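You operate a simulated robot arm through the tools that you are given. There is no shell and no other tool. Be economical: measure what you need, move in short steps, check, and stop when the job is done.

Carry out the task below with a simulated robot arm. There is one attempt and no reset: what you move stays moved.

Task
Warm the pastry in the microwave two minutes on medium.
Fine: it must steam; open the door once the microwave has stopped.

It is judged by the outcome, as a careful person would: the job done as asked, and still so three seconds after it is handed in. It fails if anything else is knocked over, pushed out of place, dropped, spilled or broken.

Robot
A 6-joint arm with a two-finger parallel gripper, fixed in place. Base frame: the origin is at the foot of the arm, x ahead of it, y to its left, z up. Units: mm, degrees, N and s.
Its first joint turns from -66.0 to 66.0 degrees. Payload 2.45 kg.
The tool frame sits at the grasp point between the pads (the TCP): z along the fingers, y along the line on which they close. The tips reach 24 mm beyond it. The gripper opens to 68 mm. The fingers are 17 mm wide and 10 mm thick; the gripper's body (40 by 70 mm) begins 41 mm behind the TCP.
Orientation is that of the tool frame in the base frame, as a unit quaternion [w, x, y, z]. With the fingers straight down and closing along the base's y, the tool's x points along the base's -x, its y along +y and its z along -z.

Tools
- The arm moves only by the tool arm_command. Its argument "plan" is a list of rows, each an object (a shift or turn left out is 0, a gripper value left out holds the last) with "linear": the shift along the tool's x, y, z in mm, a list of three; "rot": the turn, a rotation vector about the tool's x, y, z in degrees, a list of three. In form: [{"linear": [tx, ty, tz], "rot": [rx, ry, rz]}, ...]. A call has 1 to 10 rows; each row shifts and turns the commanded pose from where the row before left it, along the tool's axes as they then stand. "claw" is the gripper command, from -1 (shut) to 1 (fully open), values between in proportion, set as the call begins (left out, the last holds). Rows are played at 5 a second. More than 50 mm and 8.6 degrees between two rows, or a gripper value outside its range, and nothing of the call is played. Where a pose cannot be reached the arm comes as near as it can. A force on the tool above 90 N (or 10 N above the force at the start of the call, whichever is more), or a blocked arm, ends the call early, and 0.2 s more pass. Each finger travels about 108 mm/s and halts on what it meets, pressing with about 42 N; the grip force reading is that of the motor and also rises with nothing between the fingers. The clock runs only during rows and for 0.2 s after the last one: add rows that do not move to give the fingers time. The reply holds the time, the measured pose of the TCP, the force on the tool along the base axes, the opening and the grip force, in the units named above and with some noise.
- Cameras (640 x 400 px; columns grow to the right, rows downward): "scene" is fixed at [174.4, 419.9, 1458.4]; the picture's right is [-0.68, -0.74, 0.00], its down [-0.45, 0.41, -0.79] and it looks along [0.58, -0.54, -0.61] (base axes); focal length 235 px, centre (320, 200). "wrist" rides on the gripper at [-32, 0, -39] in the tool frame; the picture's right is [0.00, -1.00, 0.00], its down [0.97, 0.00, -0.24] and it looks along [0.24, 0.00, 0.97] (tool axes); focal length 218 px, centre (320, 200). There is no depth. A picture from a camera that has moved, and an enlarged one, comes with that camera's place and axes in the base frame and with its lens.
- camera(camera): a new picture of that camera. The clock stands still meanwhile.
- inspect(camera, box): a new picture of the part [left, top, right, bottom] of that camera's present view, enlarged. The clock stands still meanwhile.
- sign_off(): hands the job in; it is judged then, once.

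Work in short steps. Places have to be worked out from the pictures, the camera data and where the tool is seen: move nearer, look again, correct. Check each grasp and each placing, and mend what went wrong. You have 120 turns and 84 pictures in all, those below and enlarged ones among them. Open the gripper and draw the arm clear of the work before you hand the job in, unless the task says otherwise; then end with one line.

The tools are called as name(argument=value, ...) on one line, values as JSON. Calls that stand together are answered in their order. arm_command: Moves the arm, as the interface text tells. Its arguments: {"type":"object","properties":{"plan":{"type":"array"},"claw":{"type":"number"}},"required":["plan"]} The other tools are called the same way: camera (camera) takes a picture; inspect (camera, box) takes an enlarged picture of a part of a camera's view; sign_off () hands the job in.

At the start:

```text
clock: 0.0
position: [498.7, 58.5, 1315.5]
ee_rot: [0.001, 0.001, 1.0, -0.001]
ft_force: [0.2, 0.1, 0.5]
opening: 67.7
grip_force: 0.1
```

scene: 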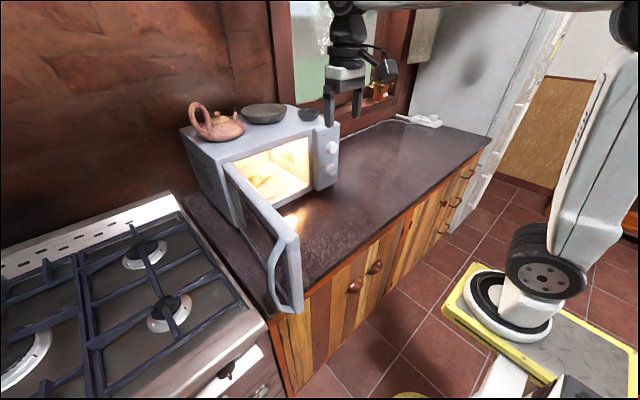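
wrist: 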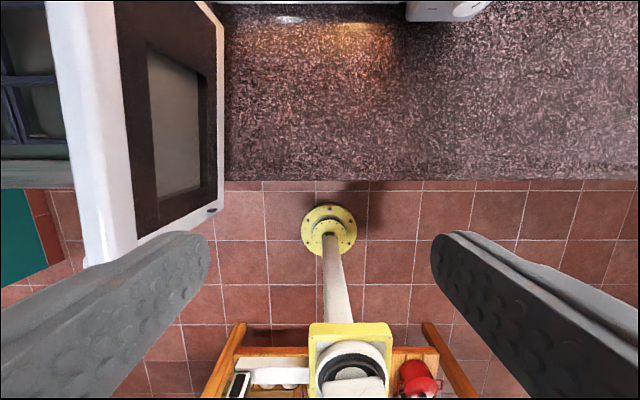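

The microwave door stands open with something lit inside it. I'll enlarge the microwave and its panel.

inspect(camera="scene", box=[170, 90, 350, 210])

inspect(camera="scene", box=[295, 110, 355, 200])

inspect(camera="scene", box=[210, 150, 330, 320])

```text
3.33 times, centred on (260, 150) of scene
camera zoom: at [174.4, 419.9, 1458.4], right [-0.68, -0.74, 0.0], down [-0.45, 0.41, -0.79], along [0.58, -0.54, -0.61], focal length 784 px, centre (520, 367)
```

zoom: 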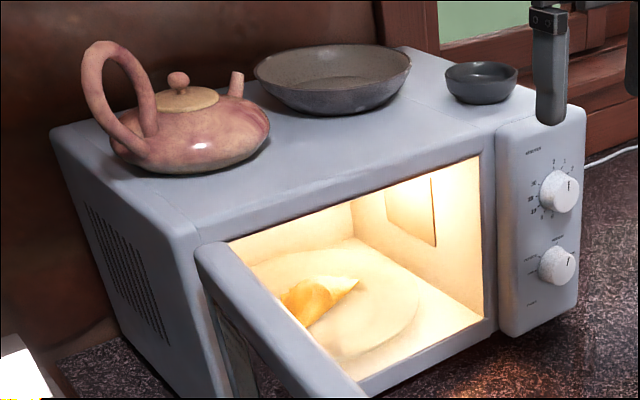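

```text
4.44 times, centred on (325, 155) of scene
camera zoom: at [174.4, 419.9, 1458.4], right [-0.68, -0.74, 0.0], down [-0.45, 0.41, -0.79], along [0.58, -0.54, -0.61], focal length 1045 px, centre (298, 400)
```

zoom: 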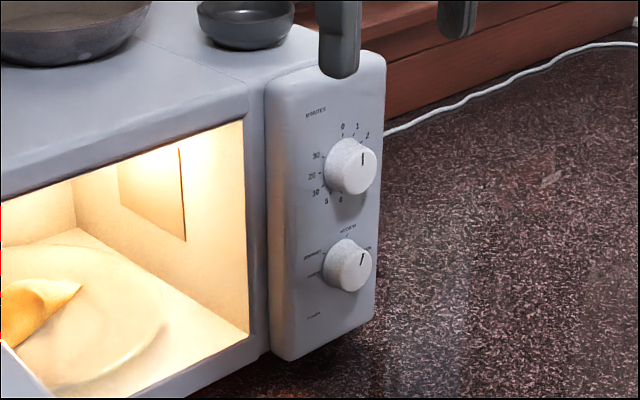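

```text
2.35 times, centred on (270, 235) of scene
camera zoom: at [174.4, 419.9, 1458.4], right [-0.68, -0.74, 0.0], down [-0.45, 0.41, -0.79], along [0.58, -0.54, -0.61], focal length 553 px, centre (438, 118)
```

zoom: 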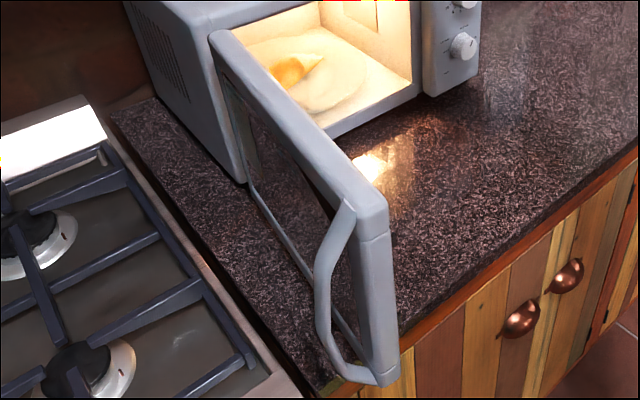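

The pastry is already inside, so the job is power, door, timer. The panel is at roughly x≈870, y≈-300, with the knobs near z≈995 and 877. I'll turn the tool horizontal and shift right, so the wrist camera faces the panel.

arm_command(plan=[{"linear": [0, -30, 0], "rot": [0, -8.5, 0]}, {"linear": [0, -30, 0], "rot": [0, -8.5, 0]}, {"linear": [0, -30, 0], "rot": [0, -8.5, 0]}, {"linear": [0, -30, 0], "rot": [0, -8.5, 0]}, {"linear": [0, -30, 0], "rot": [0, -8.5, 0]}, {"linear": [0, -30, 0], "rot": [0, -8.5, 0]}, {"linear": [0, -30, 0], "rot": [0, -8.5, 0]}, {"linear": [0, -30, 0], "rot": [0, -8.5, 0]}, {"linear": [0, -30, 0], "rot": [0, -8.5, 0]}, {"linear": [0, -30, 0], "rot": [0, -8.5, 0]}])

arm_command(plan=[{"linear": [0, -20, 0], "rot": [0, -5, 0]}, {"linear": [45, 0, 0]}, {"linear": [45, 0, 0]}, {"linear": [45, 0, 0]}, {"linear": [45, 0, 0]}, {"linear": [45, 0, 0]}, {"linear": [0, 0, 0]}])

camera(camera="wrist")

camera(camera="scene")

```text
clock: 2.2
position: [496.5, -242.8, 1317.3]
ee_rot: [0.677, 0.0, 0.736, -0.001]
ft_force: [0.0, 0.4, -0.1]
opening: 68.0
grip_force: 0.1
```

```text
clock: 3.8
position: [497.8, -261.2, 1090.1]
ee_rot: [0.708, 0.0, 0.706, -0.001]
ft_force: [0.6, 0.1, 0.3]
opening: 68.2
grip_force: 0.0
```

```text
78 pictures are left
camera wrist: at [457.5, -259.9, 1123.3], right [0.0, -1.0, 0.0], down [-0.24, 0.0, -0.97], along [0.97, 0.0, -0.24], focal length 218 px, centre (320, 200)
```

wrist: 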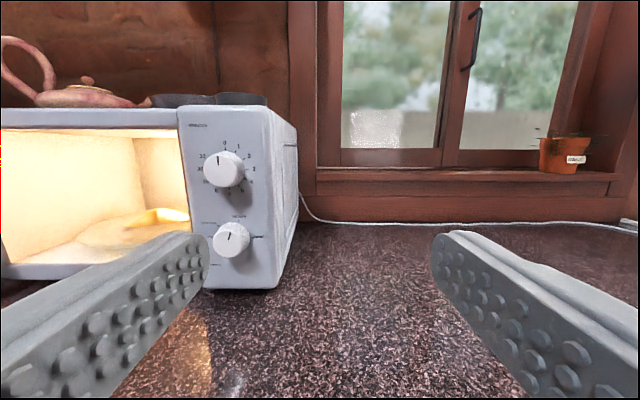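

```text
77 pictures are left
```

scene: 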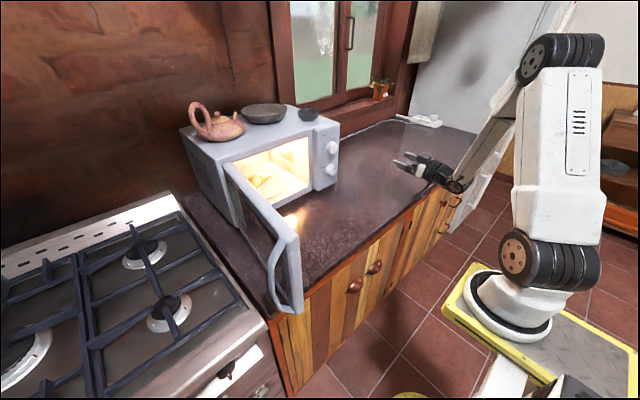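

Triangulating the two views puts the knobs at about (714,-144,1098) for the timer and (714,-144,1008) for power. The microwave is closer and higher than I first guessed. I'll read the dial labels.

inspect(camera="wrist", box=[175, 105, 305, 290])

inspect(camera="wrist", box=[190, 205, 280, 265])

inspect(camera="wrist", box=[180, 130, 270, 200])

```text
2.16 times, centred on (240, 198) of wrist
camera zoom: at [457.5, -259.9, 1123.3], right [0.0, -1.0, 0.0], down [-0.24, 0.0, -0.97], along [0.97, 0.0, -0.24], focal length 472 px, centre (493, 205)
```

zoom: 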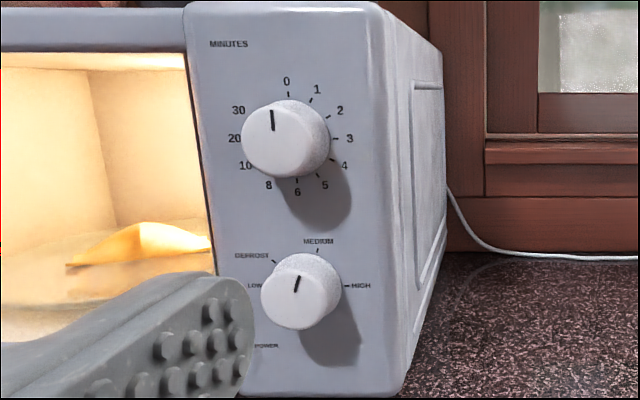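

```text
6.67 times, centred on (235, 235) of wrist
camera zoom: at [457.5, -259.9, 1123.3], right [0.0, -1.0, 0.0], down [-0.24, 0.0, -0.97], along [0.97, 0.0, -0.24], focal length 1455 px, centre (887, -33)
```

zoom: 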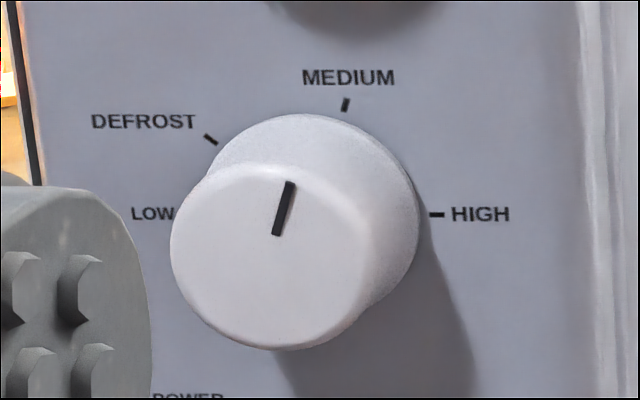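

```text
5.71 times, centred on (225, 165) of wrist
camera zoom: at [457.5, -259.9, 1123.3], right [0.0, -1.0, 0.0], down [-0.24, 0.0, -0.97], along [0.97, 0.0, -0.24], focal length 1247 px, centre (863, 400)
```

zoom: 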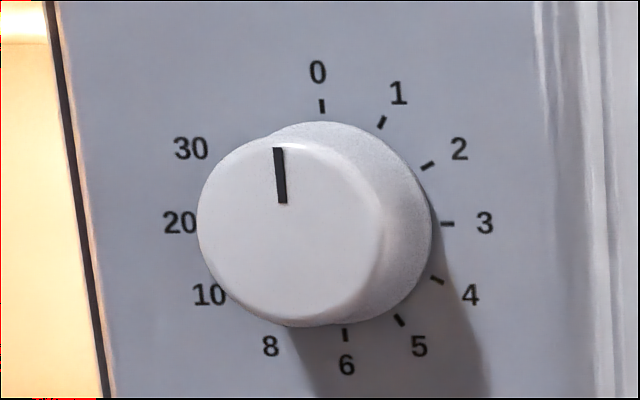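

Each timer minute is 30°, with 2 at 60° clockwise, and the power pointer already looks at or near MEDIUM. I'll move squarely in front of the knobs to check that.

arm_command(plan=[{"linear": [20, 40, 20]}, {"linear": [20, 40, 20]}, {"linear": [10, 37, 20]}, {"linear": [0, 0, 0]}])

camera(camera="wrist")

inspect(camera="wrist", box=[260, 120, 380, 320])

```text
clock: 4.8
position: [572.5, -162.0, 1060.6]
ee_rot: [0.707, 0.003, 0.707, 0.006]
ft_force: [-0.3, -0.4, 0.4]
opening: 68.0
grip_force: 0.2
out of reach, approached as far as the arm can: row 2, 3
```

```text
73 pictures are left
camera wrist: at [532.2, -162.1, 1094.2], right [0.0, -1.0, -0.01], down [-0.24, 0.01, -0.97], along [0.97, 0.01, -0.24], focal length 218 px, centre (320, 200)
```

wrist: 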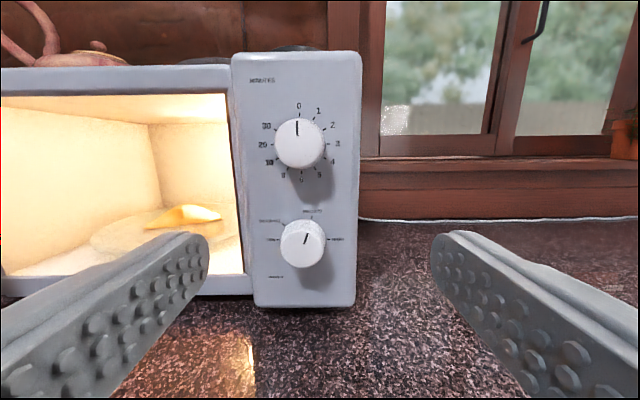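

```text
2.00 times, centred on (320, 220) of wrist
camera zoom: at [532.2, -162.1, 1094.2], right [0.0, -1.0, -0.01], down [-0.24, 0.01, -0.97], along [0.97, 0.01, -0.24], focal length 436 px, centre (320, 160)
```

zoom: 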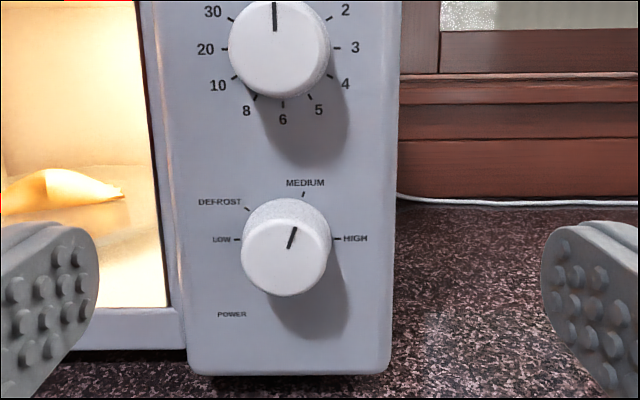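

The power pointer leans about 18°, the same as the MEDIUM tick. One tighter look should settle it.

inspect(camera="wrist", box=[250, 200, 360, 285])

inspect(camera="wrist", box=[250, 95, 350, 185])

```text
4.71 times, centred on (305, 242) of wrist
camera zoom: at [532.2, -162.1, 1094.2], right [0.0, -1.0, -0.01], down [-0.24, 0.01, -0.97], along [0.97, 0.01, -0.24], focal length 1027 px, centre (391, 0)
```

zoom: 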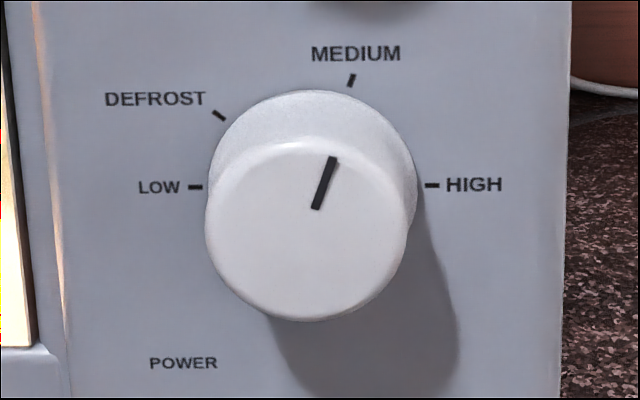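

```text
4.44 times, centred on (300, 140) of wrist
camera zoom: at [532.2, -162.1, 1094.2], right [0.0, -1.0, -0.01], down [-0.24, 0.01, -0.97], along [0.97, 0.01, -0.24], focal length 970 px, centre (409, 467)
```

zoom: 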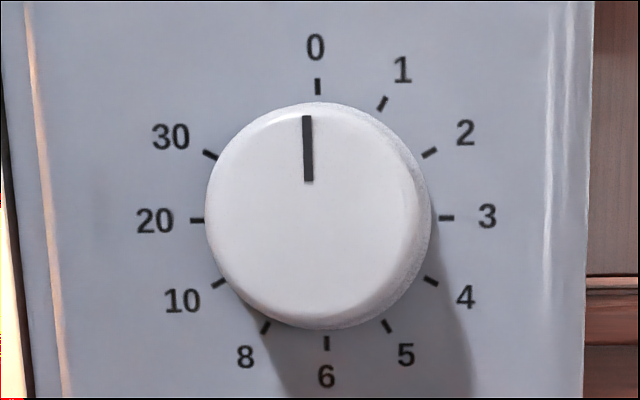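

Power is already on MEDIUM, so that knob stays alone, and the door comes next. I'll lift, cross over the door's outer (left) side with the tool yawed 45°, and look at the handle.

arm_command(plan=[{"linear": [-45, 0, -20]}, {"linear": [-45, 0, -20]}, {"linear": [-45, 0, -20]}, {"linear": [-45, 0, -20]}, {"linear": [-45, 0, -10]}, {"linear": [-30, 0, 0]}, {"linear": [0, 45, 0]}, {"linear": [0, 45, 0]}, {"linear": [0, 45, 0]}, {"linear": [0, 45, 0]}])

arm_command(plan=[{"linear": [0, 45, 0]}, {"linear": [0, 45, 0]}, {"linear": [0, 45, 0]}, {"linear": [0, 45, 0]}, {"linear": [0, 45, 0]}, {"linear": [0, 45, 0]}, {"linear": [0, 45, 0]}, {"linear": [0, 45, 0]}, {"linear": [0, 0, 0]}])

camera(camera="scene")

```text
clock: 7.0
position: [513.3, -33.5, 1298.9]
ee_rot: [0.707, -0.003, 0.707, 0.002]
ft_force: [0.9, -0.1, 0.4]
opening: 68.1
grip_force: 0.1
out of reach, approached as far as the arm can: row 7, 8, 9, 10
```

```text
clock: 9.0
position: [513.9, -35.3, 1299.8]
ee_rot: [0.707, -0.002, 0.707, 0.002]
ft_force: [-0.4, 0.0, -0.1]
opening: 68.1
grip_force: 0.0
out of reach, approached as far as the arm can: row 1, 2, 3, 4, 5, 6, 7, 8
```

```text
69 pictures are left
```

scene: 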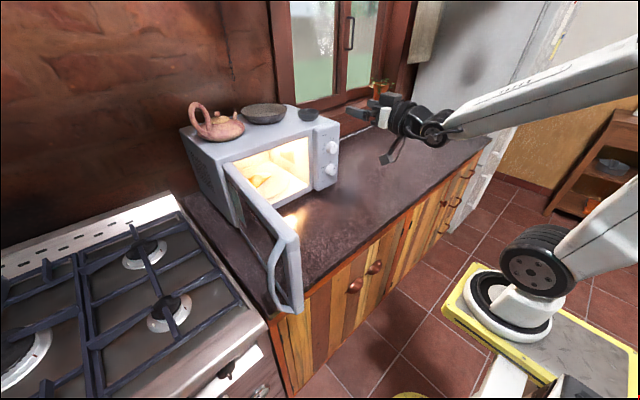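

The horizontal tool jams near y≈-35, probably at a wrist limit. I'll pitch the tool down again and try crossing that way.

arm_command(plan=[{"rot": [0, 8.5, 0]}, {"rot": [0, 8.5, 0]}, {"rot": [0, 8.5, 0]}, {"rot": [0, 8.5, 0]}, {"rot": [0, 8.5, 0]}, {"rot": [0, 8.5, 0]}, {"linear": [0, 40, 0]}, {"linear": [0, 40, 0]}, {"linear": [0, 40, 0]}, {"linear": [0, 40, 0]}])

```text
clock: 11.2
position: [523.4, 129.9, 1298.3]
ee_rot: [0.38, -0.016, 0.925, 0.015]
ft_force: [0.4, -0.2, 0.2]
opening: 68.0
grip_force: 0.1
out of reach, approached as far as the arm can: row 1, 2, 4
```

Pitched about 45° down, it crosses. I'll go on to y≈400, outside the door.

arm_command(plan=[{"linear": [0, 45, 0]}, {"linear": [0, 45, 0]}, {"linear": [0, 45, 0]}, {"linear": [0, 45, 0]}, {"linear": [0, 45, 0]}, {"linear": [0, 45, 0]}, {"linear": [0, 0, 0]}])

camera(camera="wrist")

camera(camera="scene")

```text
clock: 12.8
position: [511.5, 396.0, 1302.8]
ee_rot: [0.378, -0.015, 0.926, 0.015]
ft_force: [-0.6, 0.7, 0.4]
opening: 68.0
grip_force: 0.0
```

```text
68 pictures are left
camera wrist: at [506.0, 396.2, 1354.1], right [0.04, -1.0, -0.02], down [-0.86, -0.02, -0.51], along [0.51, 0.03, -0.86], focal length 218 px, centre (320, 200)
```

wrist: 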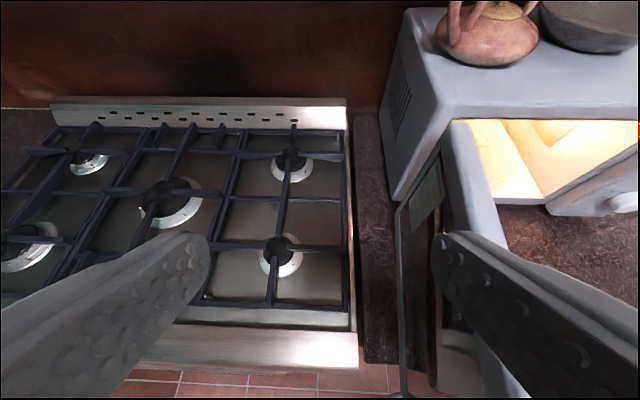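

```text
67 pictures are left
```

scene: 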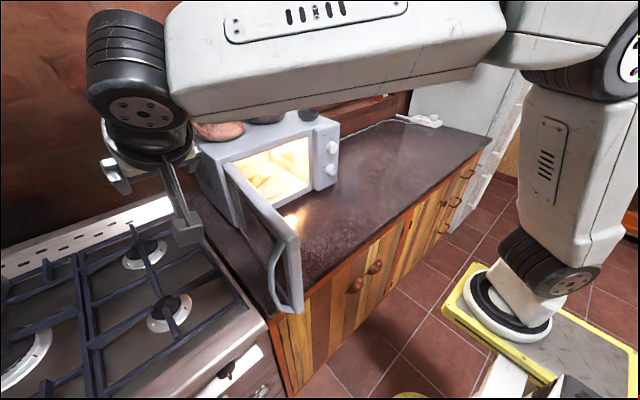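

I'm outside the door, and the view shows its outer face at right. I'll close the fingers and yaw the tool about 40° toward the door, so the fingertips lead.

arm_command(plan=[{"rot": [5.66, 0, 5.66]}, {"rot": [5.66, 0, 5.66]}, {"rot": [5.66, 0, 5.66]}, {"rot": [5.66, 0, 5.66]}, {"rot": [5.66, 0, 5.66]}, {}], claw=-1)

camera(camera="wrist")

```text
clock: 14.2
position: [512.5, 398.0, 1301.9]
ee_rot: [0.355, 0.304, 0.876, -0.119]
ft_force: [0.5, 0.3, -0.7]
opening: 0.1
grip_force: 23.3
```

```text
66 pictures are left
camera wrist: at [508.2, 400.3, 1353.8], right [-0.61, -0.79, -0.01], down [-0.68, 0.53, -0.5], along [0.4, -0.3, -0.86], focal length 218 px, centre (320, 200)
```

wrist: 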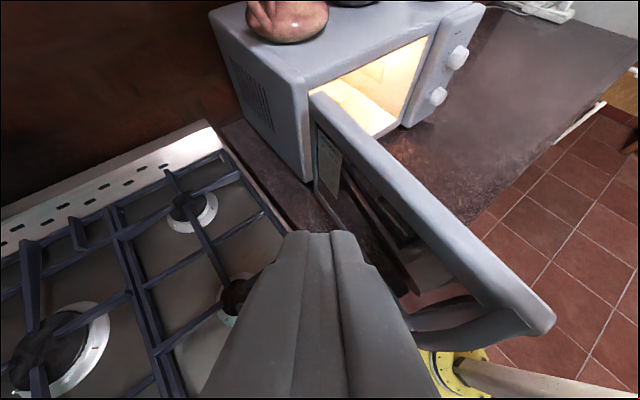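

The door's free end is at about (395,255), the hinge at about (765,220), and its top at z≈1142. I'll lower the TCP to about (512,353,1052), beside the outer face.

arm_command(plan=[{"linear": [25.6, -6.2, 33.2]}, {"linear": [25.6, -6.2, 33.2]}, {"linear": [25.6, -6.2, 33.2]}, {"linear": [25.6, -6.2, 33.2]}, {"linear": [25.6, -6.2, 33.2]}, {"linear": [25.6, -6.2, 33.2]}, {}])

camera(camera="wrist")

camera(camera="scene")

```text
clock: 15.8
position: [512.5, 353.8, 1053.0]
ee_rot: [0.356, 0.302, 0.877, -0.118]
ft_force: [0.0, -0.3, 0.0]
opening: 0.1
grip_force: 23.3
```

```text
65 pictures are left
camera wrist: at [508.3, 356.2, 1105.6], right [-0.61, -0.79, -0.01], down [-0.68, 0.53, -0.5], along [0.4, -0.3, -0.86], focal length 218 px, centre (320, 200)
```

wrist: 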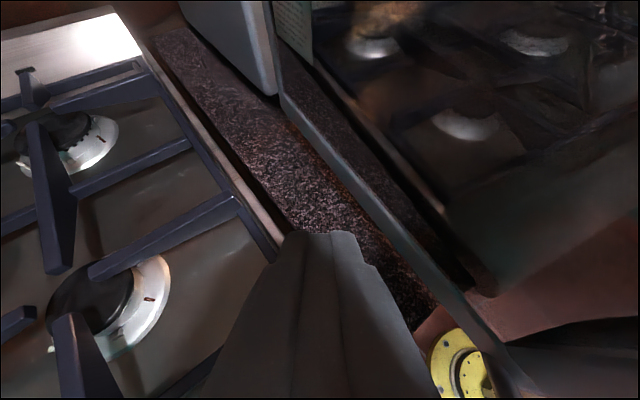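

```text
64 pictures are left
```

scene: 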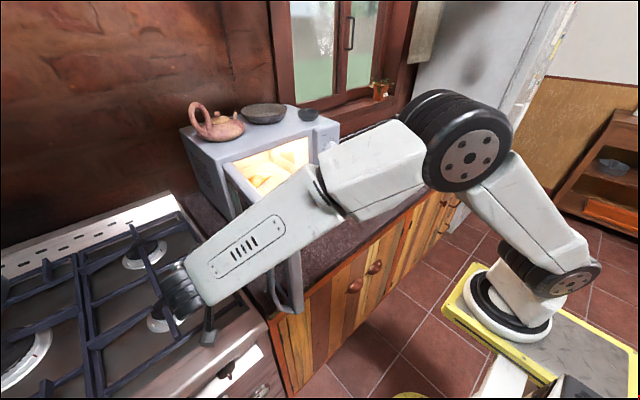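

The tip is at about (525,344,1036). I'll bring it to the face at x≈560 and begin pushing toward -y, watching the force.

arm_command(plan=[{"linear": [-23.7, -15.3, 11.1]}, {"linear": [-23.7, -15.3, 11.1]}, {"linear": [-23.7, -15.3, 11.1]}, {"linear": [-11.8, -15.8, 11.2]}, {"linear": [-11.8, -15.8, 11.2]}, {"linear": [-11.8, -15.8, 11.2]}, {"linear": [-11.8, -15.8, 11.2]}, {}])

camera(camera="scene")

camera(camera="wrist")

```text
clock: 17.6
position: [556.2, 183.2, 1075.9]
ee_rot: [0.356, 0.302, 0.876, -0.118]
ft_force: [-0.3, -0.2, -0.2]
opening: 0.0
grip_force: 23.7
```

```text
63 pictures are left
```

scene: 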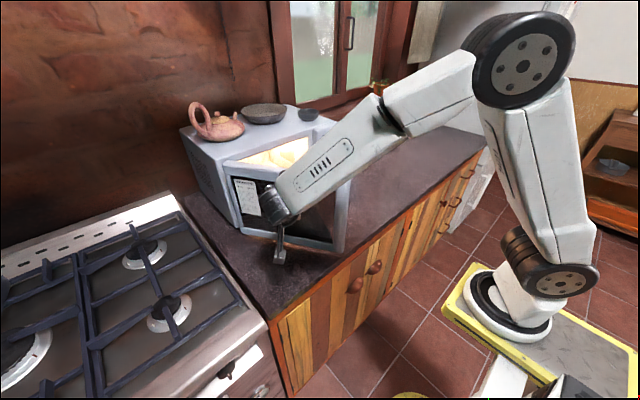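

```text
62 pictures are left
camera wrist: at [551.4, 184.6, 1127.5], right [-0.61, -0.79, -0.01], down [-0.68, 0.53, -0.5], along [0.4, -0.3, -0.86], focal length 218 px, centre (320, 200)
```

wrist: 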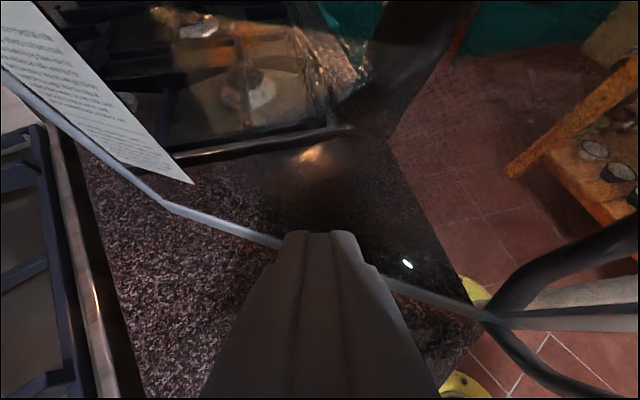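

The door is now at about 58° and swings freely. I'll follow the arc with further small pushes.

arm_command(plan=[{"linear": [-13.7, -10, 13.1]}, {"linear": [-13.7, -10, 13.1]}, {"linear": [-13.7, -10, 13.1]}, {"linear": [-13.7, -10, 13.1]}, {"linear": [-12.8, 0, 12.4]}, {"linear": [-12.8, 0, 12.4]}, {"linear": [-12.8, 0, 12.4]}, {}])

camera(camera="scene")

camera(camera="wrist")

```text
clock: 19.4
position: [633.4, 70.3, 1076.6]
ee_rot: [0.355, 0.301, 0.877, -0.118]
ft_force: [0.7, 0.6, 0.0]
opening: 0.1
grip_force: 23.5
```

```text
61 pictures are left
```

scene: 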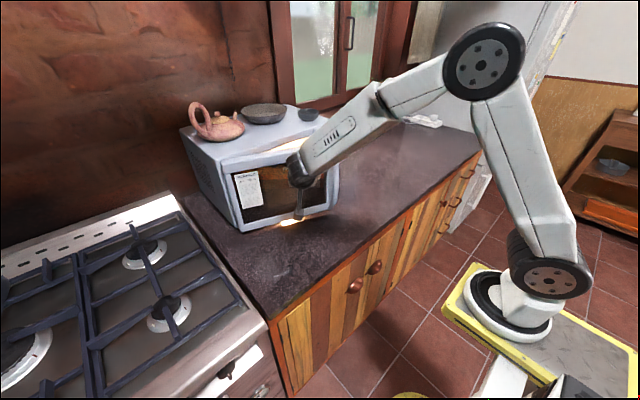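

```text
60 pictures are left
camera wrist: at [628.5, 72.6, 1127.7], right [-0.61, -0.79, -0.01], down [-0.68, 0.53, -0.5], along [0.4, -0.3, -0.86], focal length 218 px, centre (320, 200)
```

wrist: 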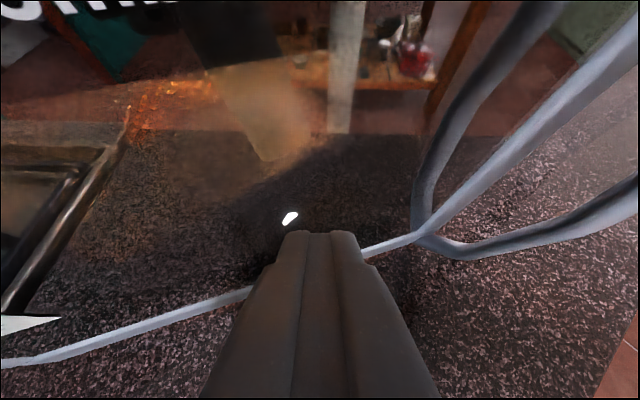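

The door is near 25°. I'll keep going mostly in +x with smaller steps as it closes.

arm_command(plan=[{"linear": [-9.3, 3.8, 9]}, {"linear": [-9.3, 3.8, 9]}, {"linear": [-9.3, 3.8, 9]}, {"linear": [-9.3, 3.8, 9]}, {"linear": [-4.5, 4.9, 4.4]}, {}])

camera(camera="scene")

camera(camera="wrist")

```text
clock: 20.8
position: [692.4, 49.5, 1079.1]
ee_rot: [0.355, 0.302, 0.877, -0.118]
ft_force: [0.5, 0.3, 0.5]
opening: 0.1
grip_force: 23.6
```

```text
59 pictures are left
```

scene: 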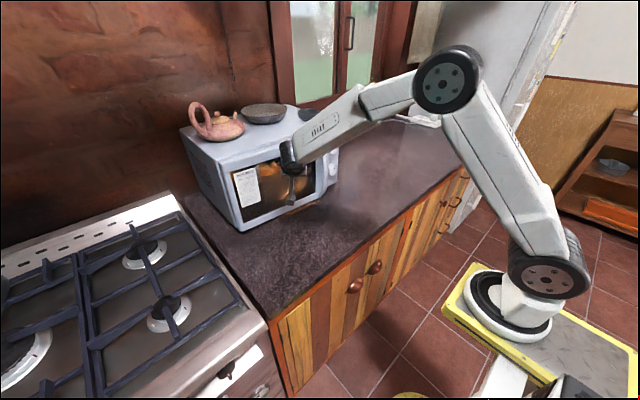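

```text
58 pictures are left
camera wrist: at [687.8, 53.1, 1130.1], right [-0.61, -0.79, -0.01], down [-0.68, 0.53, -0.5], along [0.4, -0.3, -0.86], focal length 218 px, centre (320, 200)
```

wrist: 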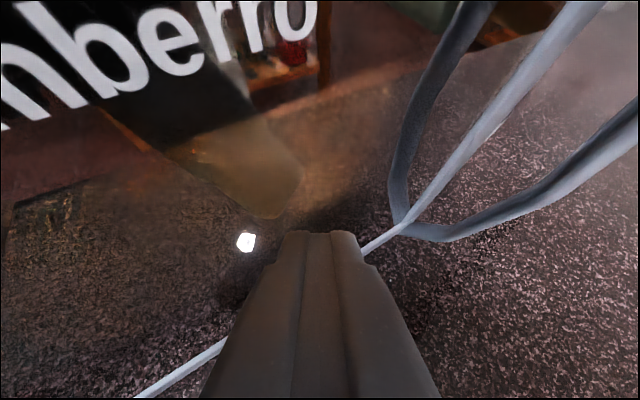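

The door is at about 5°. I'll do the final push in 3 mm steps.

arm_command(plan=[{"linear": [-1.7, 1.9, 1.7]}, {"linear": [-1.7, 1.9, 1.7]}, {"linear": [-1.7, 1.9, 1.7]}, {"linear": [-1.7, 1.9, 1.7]}, {}])

inspect(camera="scene", box=[220, 120, 360, 240])

```text
clock: 22.0
position: [702.4, 49.3, 1078.3]
ee_rot: [0.356, 0.301, 0.877, -0.118]
ft_force: [-0.1, 0.3, -0.1]
opening: 0.0
grip_force: 23.8
```

```text
3.33 times, centred on (290, 180) of scene
camera zoom: at [174.4, 419.9, 1458.4], right [-0.68, -0.74, 0.0], down [-0.45, 0.41, -0.79], along [0.58, -0.54, -0.61], focal length 784 px, centre (420, 267)
```

zoom: 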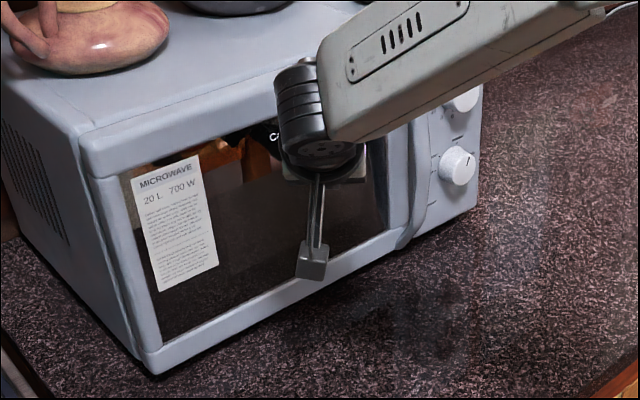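

It looks almost shut, with no resistance yet. I'll keep pushing gently.

arm_command(plan=[{"linear": [-1.7, 1.9, 1.7]}, {"linear": [-1.7, 1.9, 1.7]}, {"linear": [-1.7, 1.9, 1.7]}, {}])

arm_command(plan=[{"linear": [-1.1, 1.2, 1.1]}, {"linear": [-1.1, 1.2, 1.1]}, {}])

camera(camera="wrist")

```text
clock: 23.0
position: [714.3, 50.0, 1079.5]
ee_rot: [0.355, 0.301, 0.877, -0.118]
ft_force: [0.3, 0.0, -0.2]
opening: 0.3
grip_force: 23.6
```

```text
clock: 23.8
position: [714.9, 51.0, 1077.2]
ee_rot: [0.353, 0.303, 0.877, -0.119]
ft_force: [-42.5, 6.4, 11.6]
opening: 0.1
grip_force: 23.8
```

```text
56 pictures are left
camera wrist: at [710.1, 53.2, 1128.7], right [-0.62, -0.79, -0.01], down [-0.68, 0.53, -0.5], along [0.4, -0.3, -0.87], focal length 218 px, centre (320, 200)
```

wrist: 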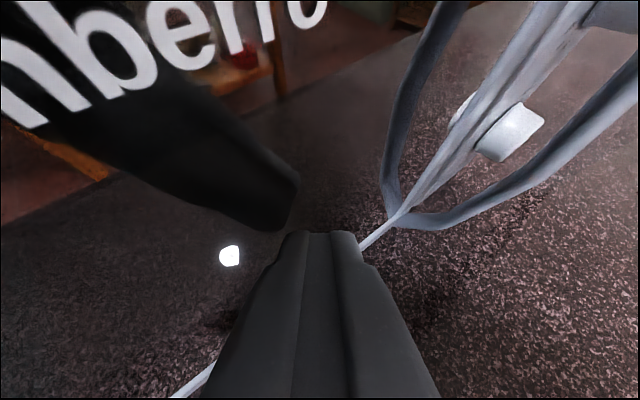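

A 42 N reaction and a dark interior show the door is seated shut. I'll back off clear of the handle, move right and square the tool up toward the knobs.

arm_command(plan=[{"linear": [12.3, -18.4, -21.3]}, {"linear": [12.3, -18.4, -21.3]}, {"linear": [12.3, -18.4, -21.3]}, {"linear": [-16.8, -29.5, 15.9]}, {"linear": [-16.8, -29.5, 15.9]}, {"linear": [-16.8, -29.5, 15.9]}, {"linear": [-16.8, -29.5, 15.9]}, {}])

arm_command(plan=[{"rot": [-5.5, 0, -5.5]}, {"rot": [-5.5, 0, -5.5]}, {"rot": [-5.5, 0, -5.5]}, {"rot": [-5.5, 0, -5.5]}, {"rot": [-5.0, 0, -5.0]}, {}], claw=1)

camera(camera="scene")

camera(camera="wrist")

```text
clock: 25.6
position: [626.0, -101.6, 1096.3]
ee_rot: [0.355, 0.302, 0.877, -0.119]
ft_force: [-0.2, 0.0, 0.5]
opening: 0.0
grip_force: 23.1
```

```text
clock: 27.0
position: [626.1, -99.4, 1097.0]
ee_rot: [0.378, 0.0, 0.926, 0.009]
ft_force: [0.1, 0.0, 0.7]
opening: 67.9
grip_force: 0.1
```

```text
55 pictures are left
```

scene: 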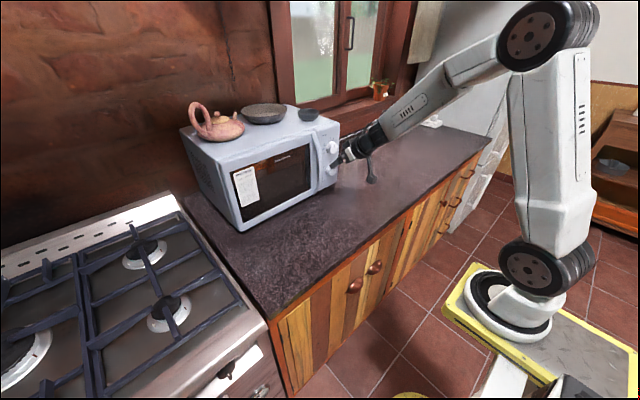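

```text
54 pictures are left
camera wrist: at [622.0, -99.9, 1148.2], right [0.01, -1.0, -0.02], down [-0.86, 0.0, -0.51], along [0.51, 0.02, -0.86], focal length 218 px, centre (320, 200)
```

wrist: 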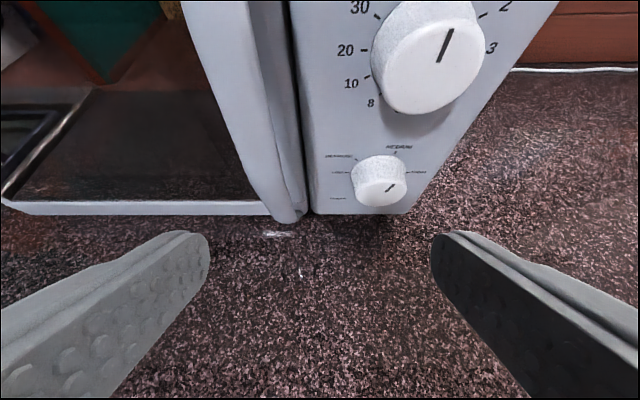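

The door is flush shut. I'll pitch level, align y with the knob and roll the gripper so the fingers close near-vertically and avoid the handle.

arm_command(plan=[{"linear": [0, -15, 0], "rot": [0, -8.5, 0]}, {"linear": [0, -15, 0], "rot": [0, -8.5, 0]}, {"linear": [0, -15, 0], "rot": [0, -8.5, 0]}, {"rot": [0, -8.5, 0]}, {"rot": [0, -8.5, 0]}, {"rot": [0, -2, 0]}, {}])

camera(camera="wrist")

```text
clock: 28.6
position: [628.3, -144.4, 1097.4]
ee_rot: [0.701, 0.004, 0.713, 0.008]
ft_force: [0.2, 0.7, 0.1]
opening: 68.2
grip_force: 0.0
```

```text
53 pictures are left
camera wrist: at [588.2, -145.3, 1130.7], right [0.01, -1.0, -0.02], down [-0.26, 0.01, -0.97], along [0.97, 0.01, -0.26], focal length 218 px, centre (320, 200)
```

wrist: 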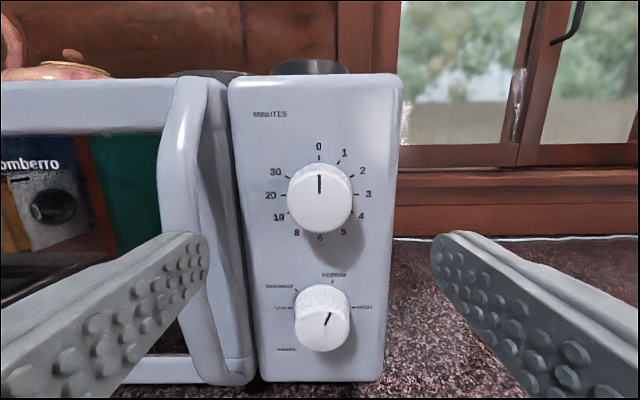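

The knob cap is centred in view and the handle is at y≳-88, well clear. I'll level by 1° and roll +60°, so a later 60° clockwise turn takes the timer from 0 to 2.

arm_command(plan=[{"rot": [0, -1, 0]}, {"rot": [0, 0, 8.5]}, {"rot": [0, 0, 8.5]}, {"rot": [0, 0, 8.5]}, {"rot": [0, 0, 8.5]}, {"rot": [0, 0, 8.5]}, {"rot": [0, 0, 8.5]}, {"rot": [0, 0, 8.5]}, {"rot": [0, 0, 0.5]}, {"linear": [0, 0, 30]}])

camera(camera="wrist")

inspect(camera="scene", box=[290, 100, 390, 200])

```text
clock: 30.8
position: [658.6, -146.9, 1098.2]
ee_rot: [0.609, 0.357, 0.61, 0.36]
ft_force: [0.5, -0.3, 0.4]
opening: 67.9
grip_force: 0.1
```

```text
52 pictures are left
camera wrist: at [618.0, -173.7, 1114.3], right [0.0, -0.48, -0.87], down [-0.24, 0.85, -0.47], along [0.97, 0.22, -0.12], focal length 218 px, centre (320, 200)
```

wrist: 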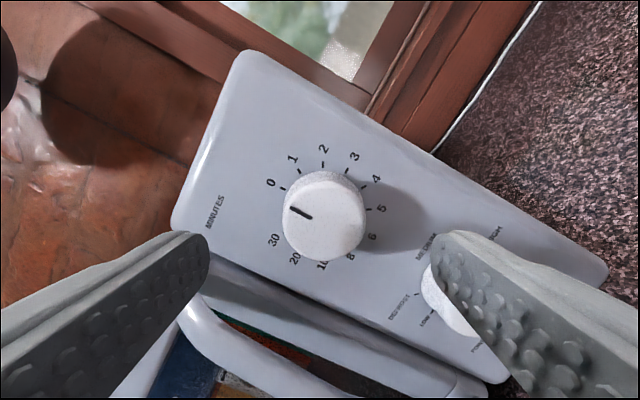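

```text
4.00 times, centred on (340, 150) of scene
camera zoom: at [174.4, 419.9, 1458.4], right [-0.68, -0.74, 0.0], down [-0.45, 0.41, -0.79], along [0.58, -0.54, -0.61], focal length 940 px, centre (240, 400)
```

zoom: 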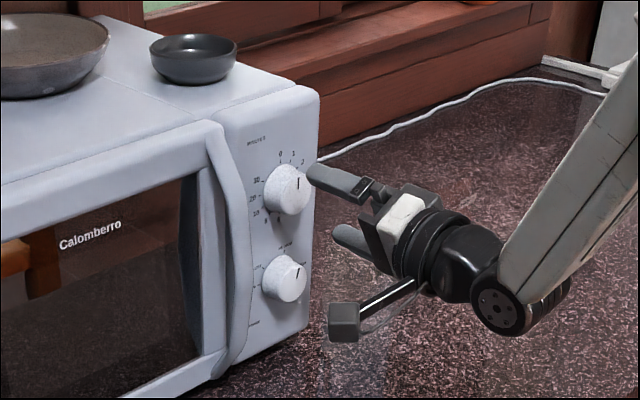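

The knob sits within 2 mm of the tool axis. I'll shift 2 mm and advance 40 mm, so the fingertips straddle it.

arm_command(plan=[{"linear": [0, -2, 10]}, {"linear": [0, 0, 10]}, {"linear": [0, 0, 10]}, {"linear": [0, 0, 10]}, {}])

camera(camera="wrist")

inspect(camera="scene", box=[290, 100, 390, 200])

```text
clock: 32.0
position: [698.3, -146.0, 1095.0]
ee_rot: [0.608, 0.358, 0.61, 0.36]
ft_force: [0.2, 0.0, 0.1]
opening: 67.9
grip_force: 0.0
```

```text
50 pictures are left
camera wrist: at [658.3, -173.4, 1111.8], right [0.0, -0.49, -0.87], down [-0.25, 0.85, -0.47], along [0.97, 0.22, -0.12], focal length 218 px, centre (320, 200)
```

wrist: 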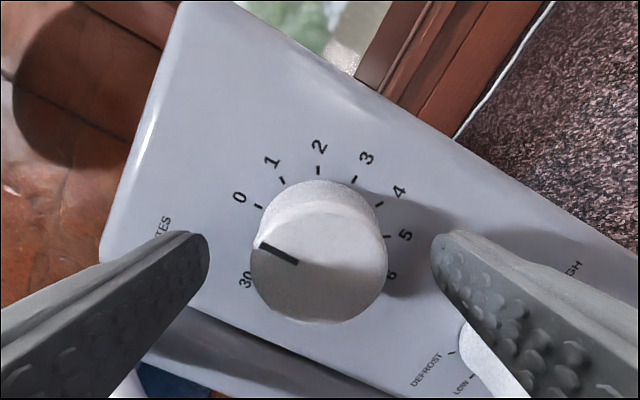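

```text
4.00 times, centred on (340, 150) of scene
camera zoom: at [174.4, 419.9, 1458.4], right [-0.68, -0.74, 0.0], down [-0.45, 0.41, -0.79], along [0.58, -0.54, -0.61], focal length 940 px, centre (240, 400)
```

zoom: 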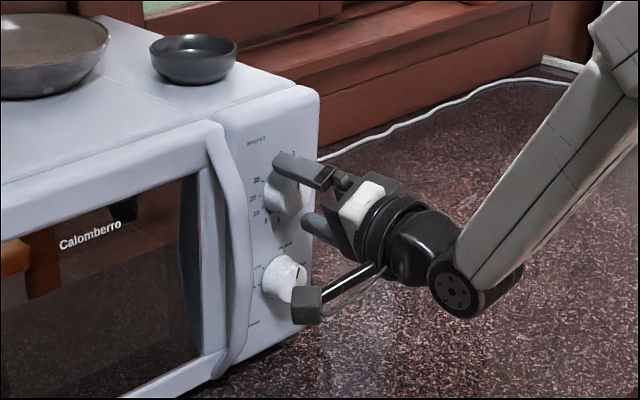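

The fingers straddle the cap, whose front is at x≈713. I'll go 6 mm deeper and close on the knob.

arm_command(plan=[{"linear": [0, 0, 3]}, {"linear": [0, 0, 3]}, {}])

arm_command(plan=[{}, {}, {}], claw=-1)

camera(camera="wrist")

```text
clock: 32.8
position: [704.4, -146.4, 1096.0]
ee_rot: [0.608, 0.357, 0.611, 0.361]
ft_force: [0.1, 0.0, 0.5]
opening: 68.2
grip_force: 0.0
```

```text
clock: 33.6
position: [704.3, -145.5, 1095.8]
ee_rot: [0.609, 0.357, 0.61, 0.361]
ft_force: [0.6, 0.0, 0.1]
opening: 39.5
grip_force: 44.8
```

```text
48 pictures are left
camera wrist: at [663.9, -173.1, 1111.8], right [0.0, -0.49, -0.87], down [-0.25, 0.85, -0.47], along [0.97, 0.22, -0.12], focal length 218 px, centre (320, 200)
```

wrist: 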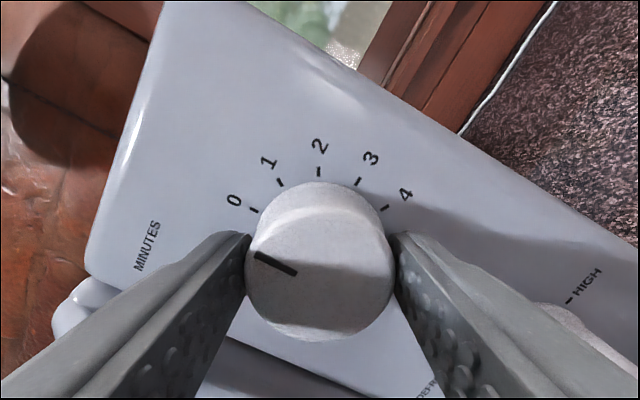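

I have the knob gripped at 39.5 mm. I'll turn it 60° clockwise in 6° steps.

arm_command(plan=[{"rot": [0, 0, 6]}, {"rot": [0, 0, 6]}, {"rot": [0, 0, 6]}, {"rot": [0, 0, 6]}, {"rot": [0, 0, 6]}, {"rot": [0, 0, 6]}, {"rot": [0, 0, 6]}, {"rot": [0, 0, 6]}, {"rot": [0, 0, 6]}, {"rot": [0, 0, 6]}])

camera(camera="wrist")

inspect(camera="scene", box=[290, 100, 390, 200])

```text
clock: 35.8
position: [703.6, -145.3, 1094.5]
ee_rot: [0.346, 0.616, 0.35, 0.616]
ft_force: [0.2, -2.2, -7.8]
opening: 39.4
grip_force: 46.0
```

```text
47 pictures are left
camera wrist: at [663.7, -172.4, 1079.0], right [-0.01, 0.52, -0.86], down [-0.24, 0.83, 0.5], along [0.97, 0.21, 0.12], focal length 218 px, centre (320, 200)
```

wrist: 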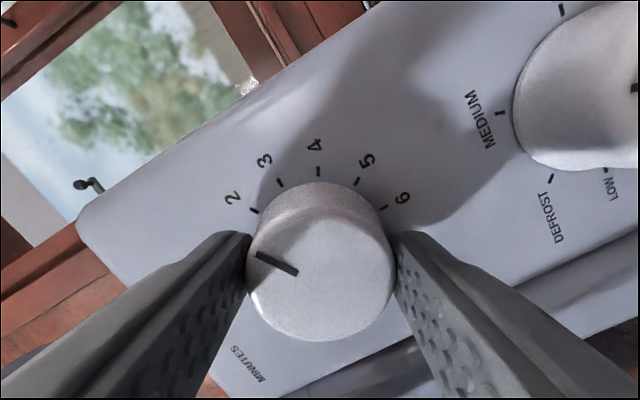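

```text
4.00 times, centred on (340, 150) of scene
camera zoom: at [174.6, 419.8, 1458.4], right [-0.68, -0.74, 0.0], down [-0.45, 0.41, -0.79], along [0.58, -0.54, -0.61], focal length 940 px, centre (240, 400)
```

zoom: 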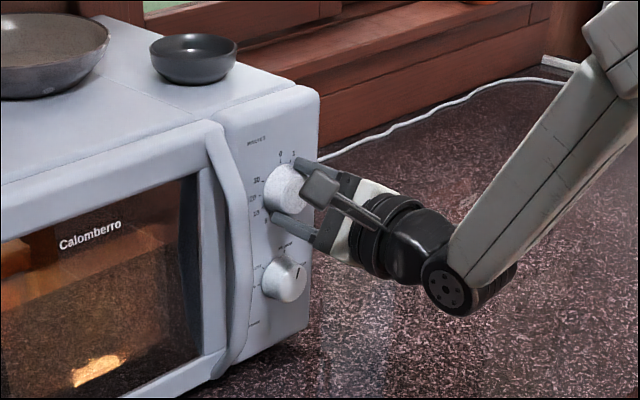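

The pointer sits at 2 just as it did at 0, and the interior lit up, so it's running. I'll release the knob and draw back.

arm_command(plan=[{}, {}, {"linear": [0, 0, -15]}, {"linear": [0, 0, -20]}, {"linear": [0, 0, -20]}, {"linear": [0, 0, -20]}, {}], claw=1)

camera(camera="wrist")

inspect(camera="wrist", box=[230, 140, 410, 290])

inspect(camera="scene", box=[220, 110, 360, 230])

```text
clock: 37.4
position: [628.4, -144.6, 1095.3]
ee_rot: [0.346, 0.614, 0.351, 0.616]
ft_force: [-0.5, 0.2, 0.9]
opening: 67.9
grip_force: 0.1
```

```text
45 pictures are left
camera wrist: at [588.2, -172.2, 1079.6], right [0.0, 0.51, -0.86], down [-0.25, 0.83, 0.5], along [0.97, 0.21, 0.12], focal length 218 px, centre (320, 200)
```

wrist: 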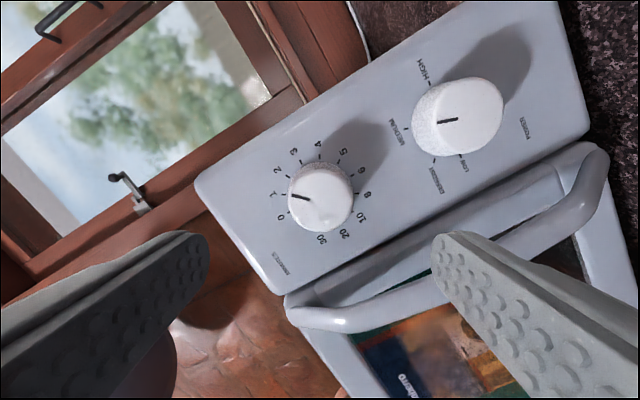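

```text
2.67 times, centred on (320, 215) of wrist
camera zoom: at [588.2, -172.2, 1079.6], right [0.0, 0.51, -0.86], down [-0.25, 0.83, 0.5], along [0.97, 0.21, 0.12], focal length 582 px, centre (320, 160)
```

zoom: 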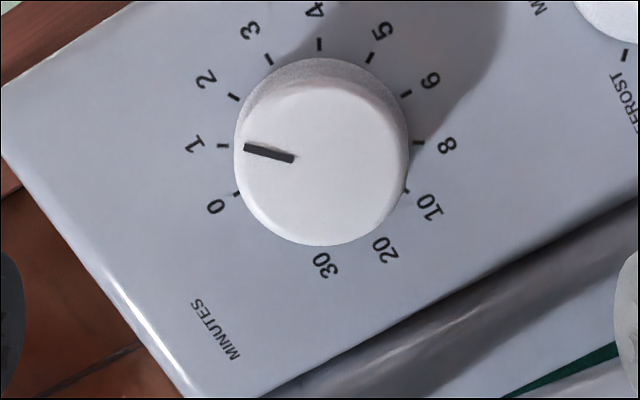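

```text
3.33 times, centred on (290, 170) of scene
camera zoom: at [174.3, 419.9, 1458.4], right [-0.68, -0.74, 0.0], down [-0.45, 0.41, -0.79], along [0.58, -0.54, -0.61], focal length 784 px, centre (420, 300)
```

zoom: 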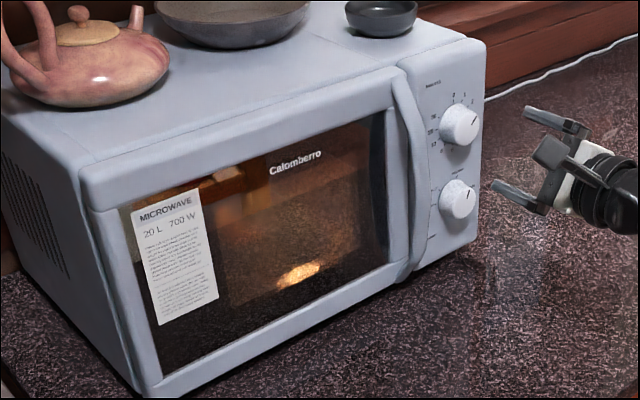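

The light is on and the pointer now reads about 1.5, so it seems to count down on an accelerated clock. I'll wait a second and measure the rate.

arm_command(plan=[{}, {}, {}, {}])

inspect(camera="wrist", box=[230, 140, 410, 290])

```text
clock: 38.4
position: [628.2, -145.5, 1095.2]
ee_rot: [0.348, 0.614, 0.35, 0.616]
ft_force: [0.1, -0.2, 0.5]
opening: 68.2
grip_force: 0.1
```

```text
2.67 times, centred on (320, 215) of wrist
camera zoom: at [588.5, -172.2, 1079.6], right [0.0, 0.51, -0.86], down [-0.25, 0.83, 0.5], along [0.97, 0.21, 0.12], focal length 582 px, centre (320, 160)
```

zoom: 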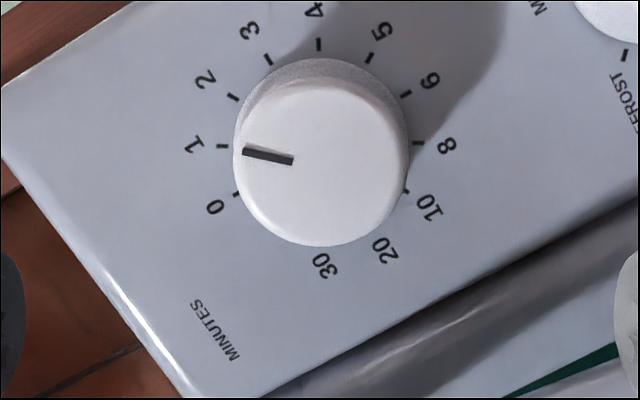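

In 1.0 s it moved only about 2°. I'll wait again and fix the rate before deciding whether the release nudged it.

arm_command(plan=[{}, {}, {}, {}, {}, {}, {}, {}, {}])

inspect(camera="wrist", box=[275, 150, 365, 240])

```text
clock: 40.4
position: [628.6, -145.6, 1094.7]
ee_rot: [0.348, 0.614, 0.351, 0.616]
ft_force: [-0.3, -0.2, 0.7]
opening: 67.9
grip_force: 0.1
```

```text
4.44 times, centred on (320, 195) of wrist
camera zoom: at [588.5, -172.2, 1079.6], right [0.0, 0.51, -0.86], down [-0.25, 0.83, 0.5], along [0.97, 0.21, 0.12], focal length 970 px, centre (320, 222)
```

zoom: 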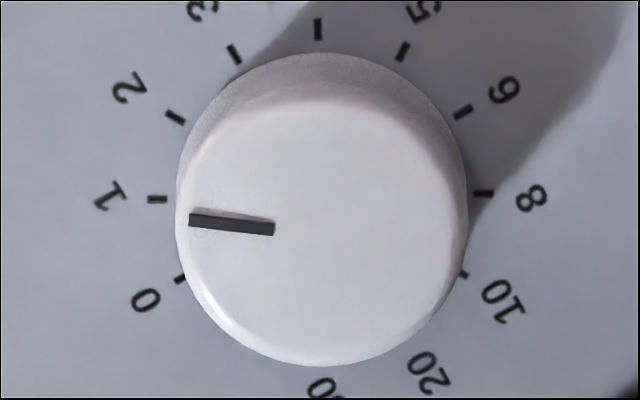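

The rate is about 3°/s (6x), so 2 min lasts about 20 s from turning on, with an expected stop around t≈53–56. Meanwhile I'll roll the gripper back upright to face the handle.

arm_command(plan=[{"rot": [0, 0, -8.4]}, {"rot": [0, 0, -8.4]}, {"rot": [0, 0, -8.4]}, {"rot": [0, 0, -8.4]}, {"rot": [0, 0, -8.4]}, {"rot": [0, 0, -8.4]}, {"rot": [0, 0, -8.4]}, {"rot": [0, 0, -8.4]}, {"rot": [0, 0, -8.4]}, {"rot": [0, 0, -8.4]}])

arm_command(plan=[{"rot": [0, 0, -8.4]}, {"rot": [0, 0, -8.4]}, {"rot": [0, 0, -8.4]}, {"rot": [0, 0, -8.4]}, {"rot": [0, 0, -3]}, {}])

camera(camera="wrist")

inspect(camera="wrist", box=[265, 130, 375, 250])

```text
clock: 42.6
position: [628.9, -147.2, 1095.6]
ee_rot: [0.67, 0.22, 0.672, 0.226]
ft_force: [0.7, 0.8, 0.0]
opening: 67.9
grip_force: 0.1
```

```text
clock: 44.0
position: [628.9, -144.2, 1094.4]
ee_rot: [0.707, -0.001, 0.707, 0.004]
ft_force: [-0.4, -0.7, 0.1]
opening: 67.8
grip_force: 0.1
```

```text
40 pictures are left
camera wrist: at [588.9, -145.3, 1127.4], right [0.01, -1.0, 0.0], down [-0.24, 0.0, -0.97], along [0.97, 0.01, -0.24], focal length 218 px, centre (320, 200)
```

wrist: 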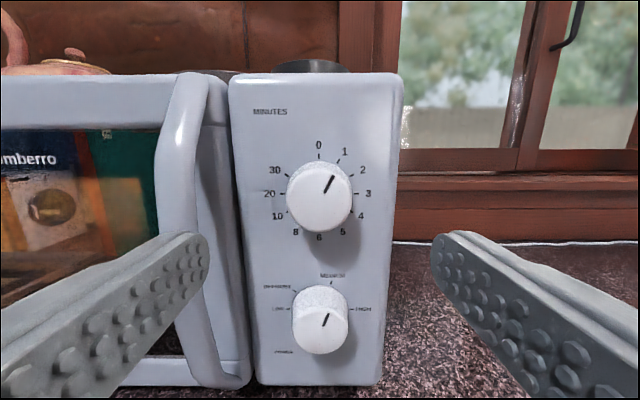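

```text
3.33 times, centred on (320, 190) of wrist
camera zoom: at [588.9, -145.3, 1127.4], right [0.01, -1.0, 0.0], down [-0.24, 0.0, -0.97], along [0.97, 0.01, -0.24], focal length 728 px, centre (320, 233)
```

zoom: 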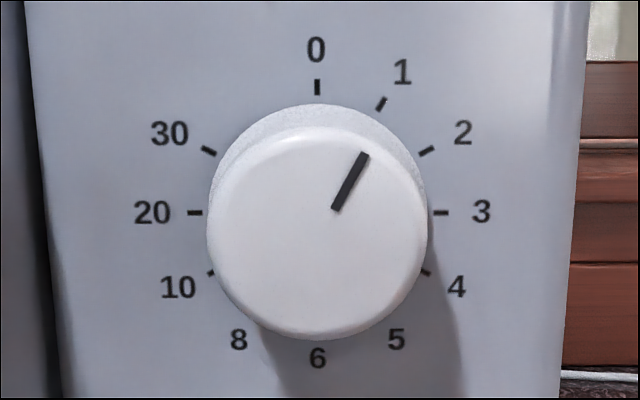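

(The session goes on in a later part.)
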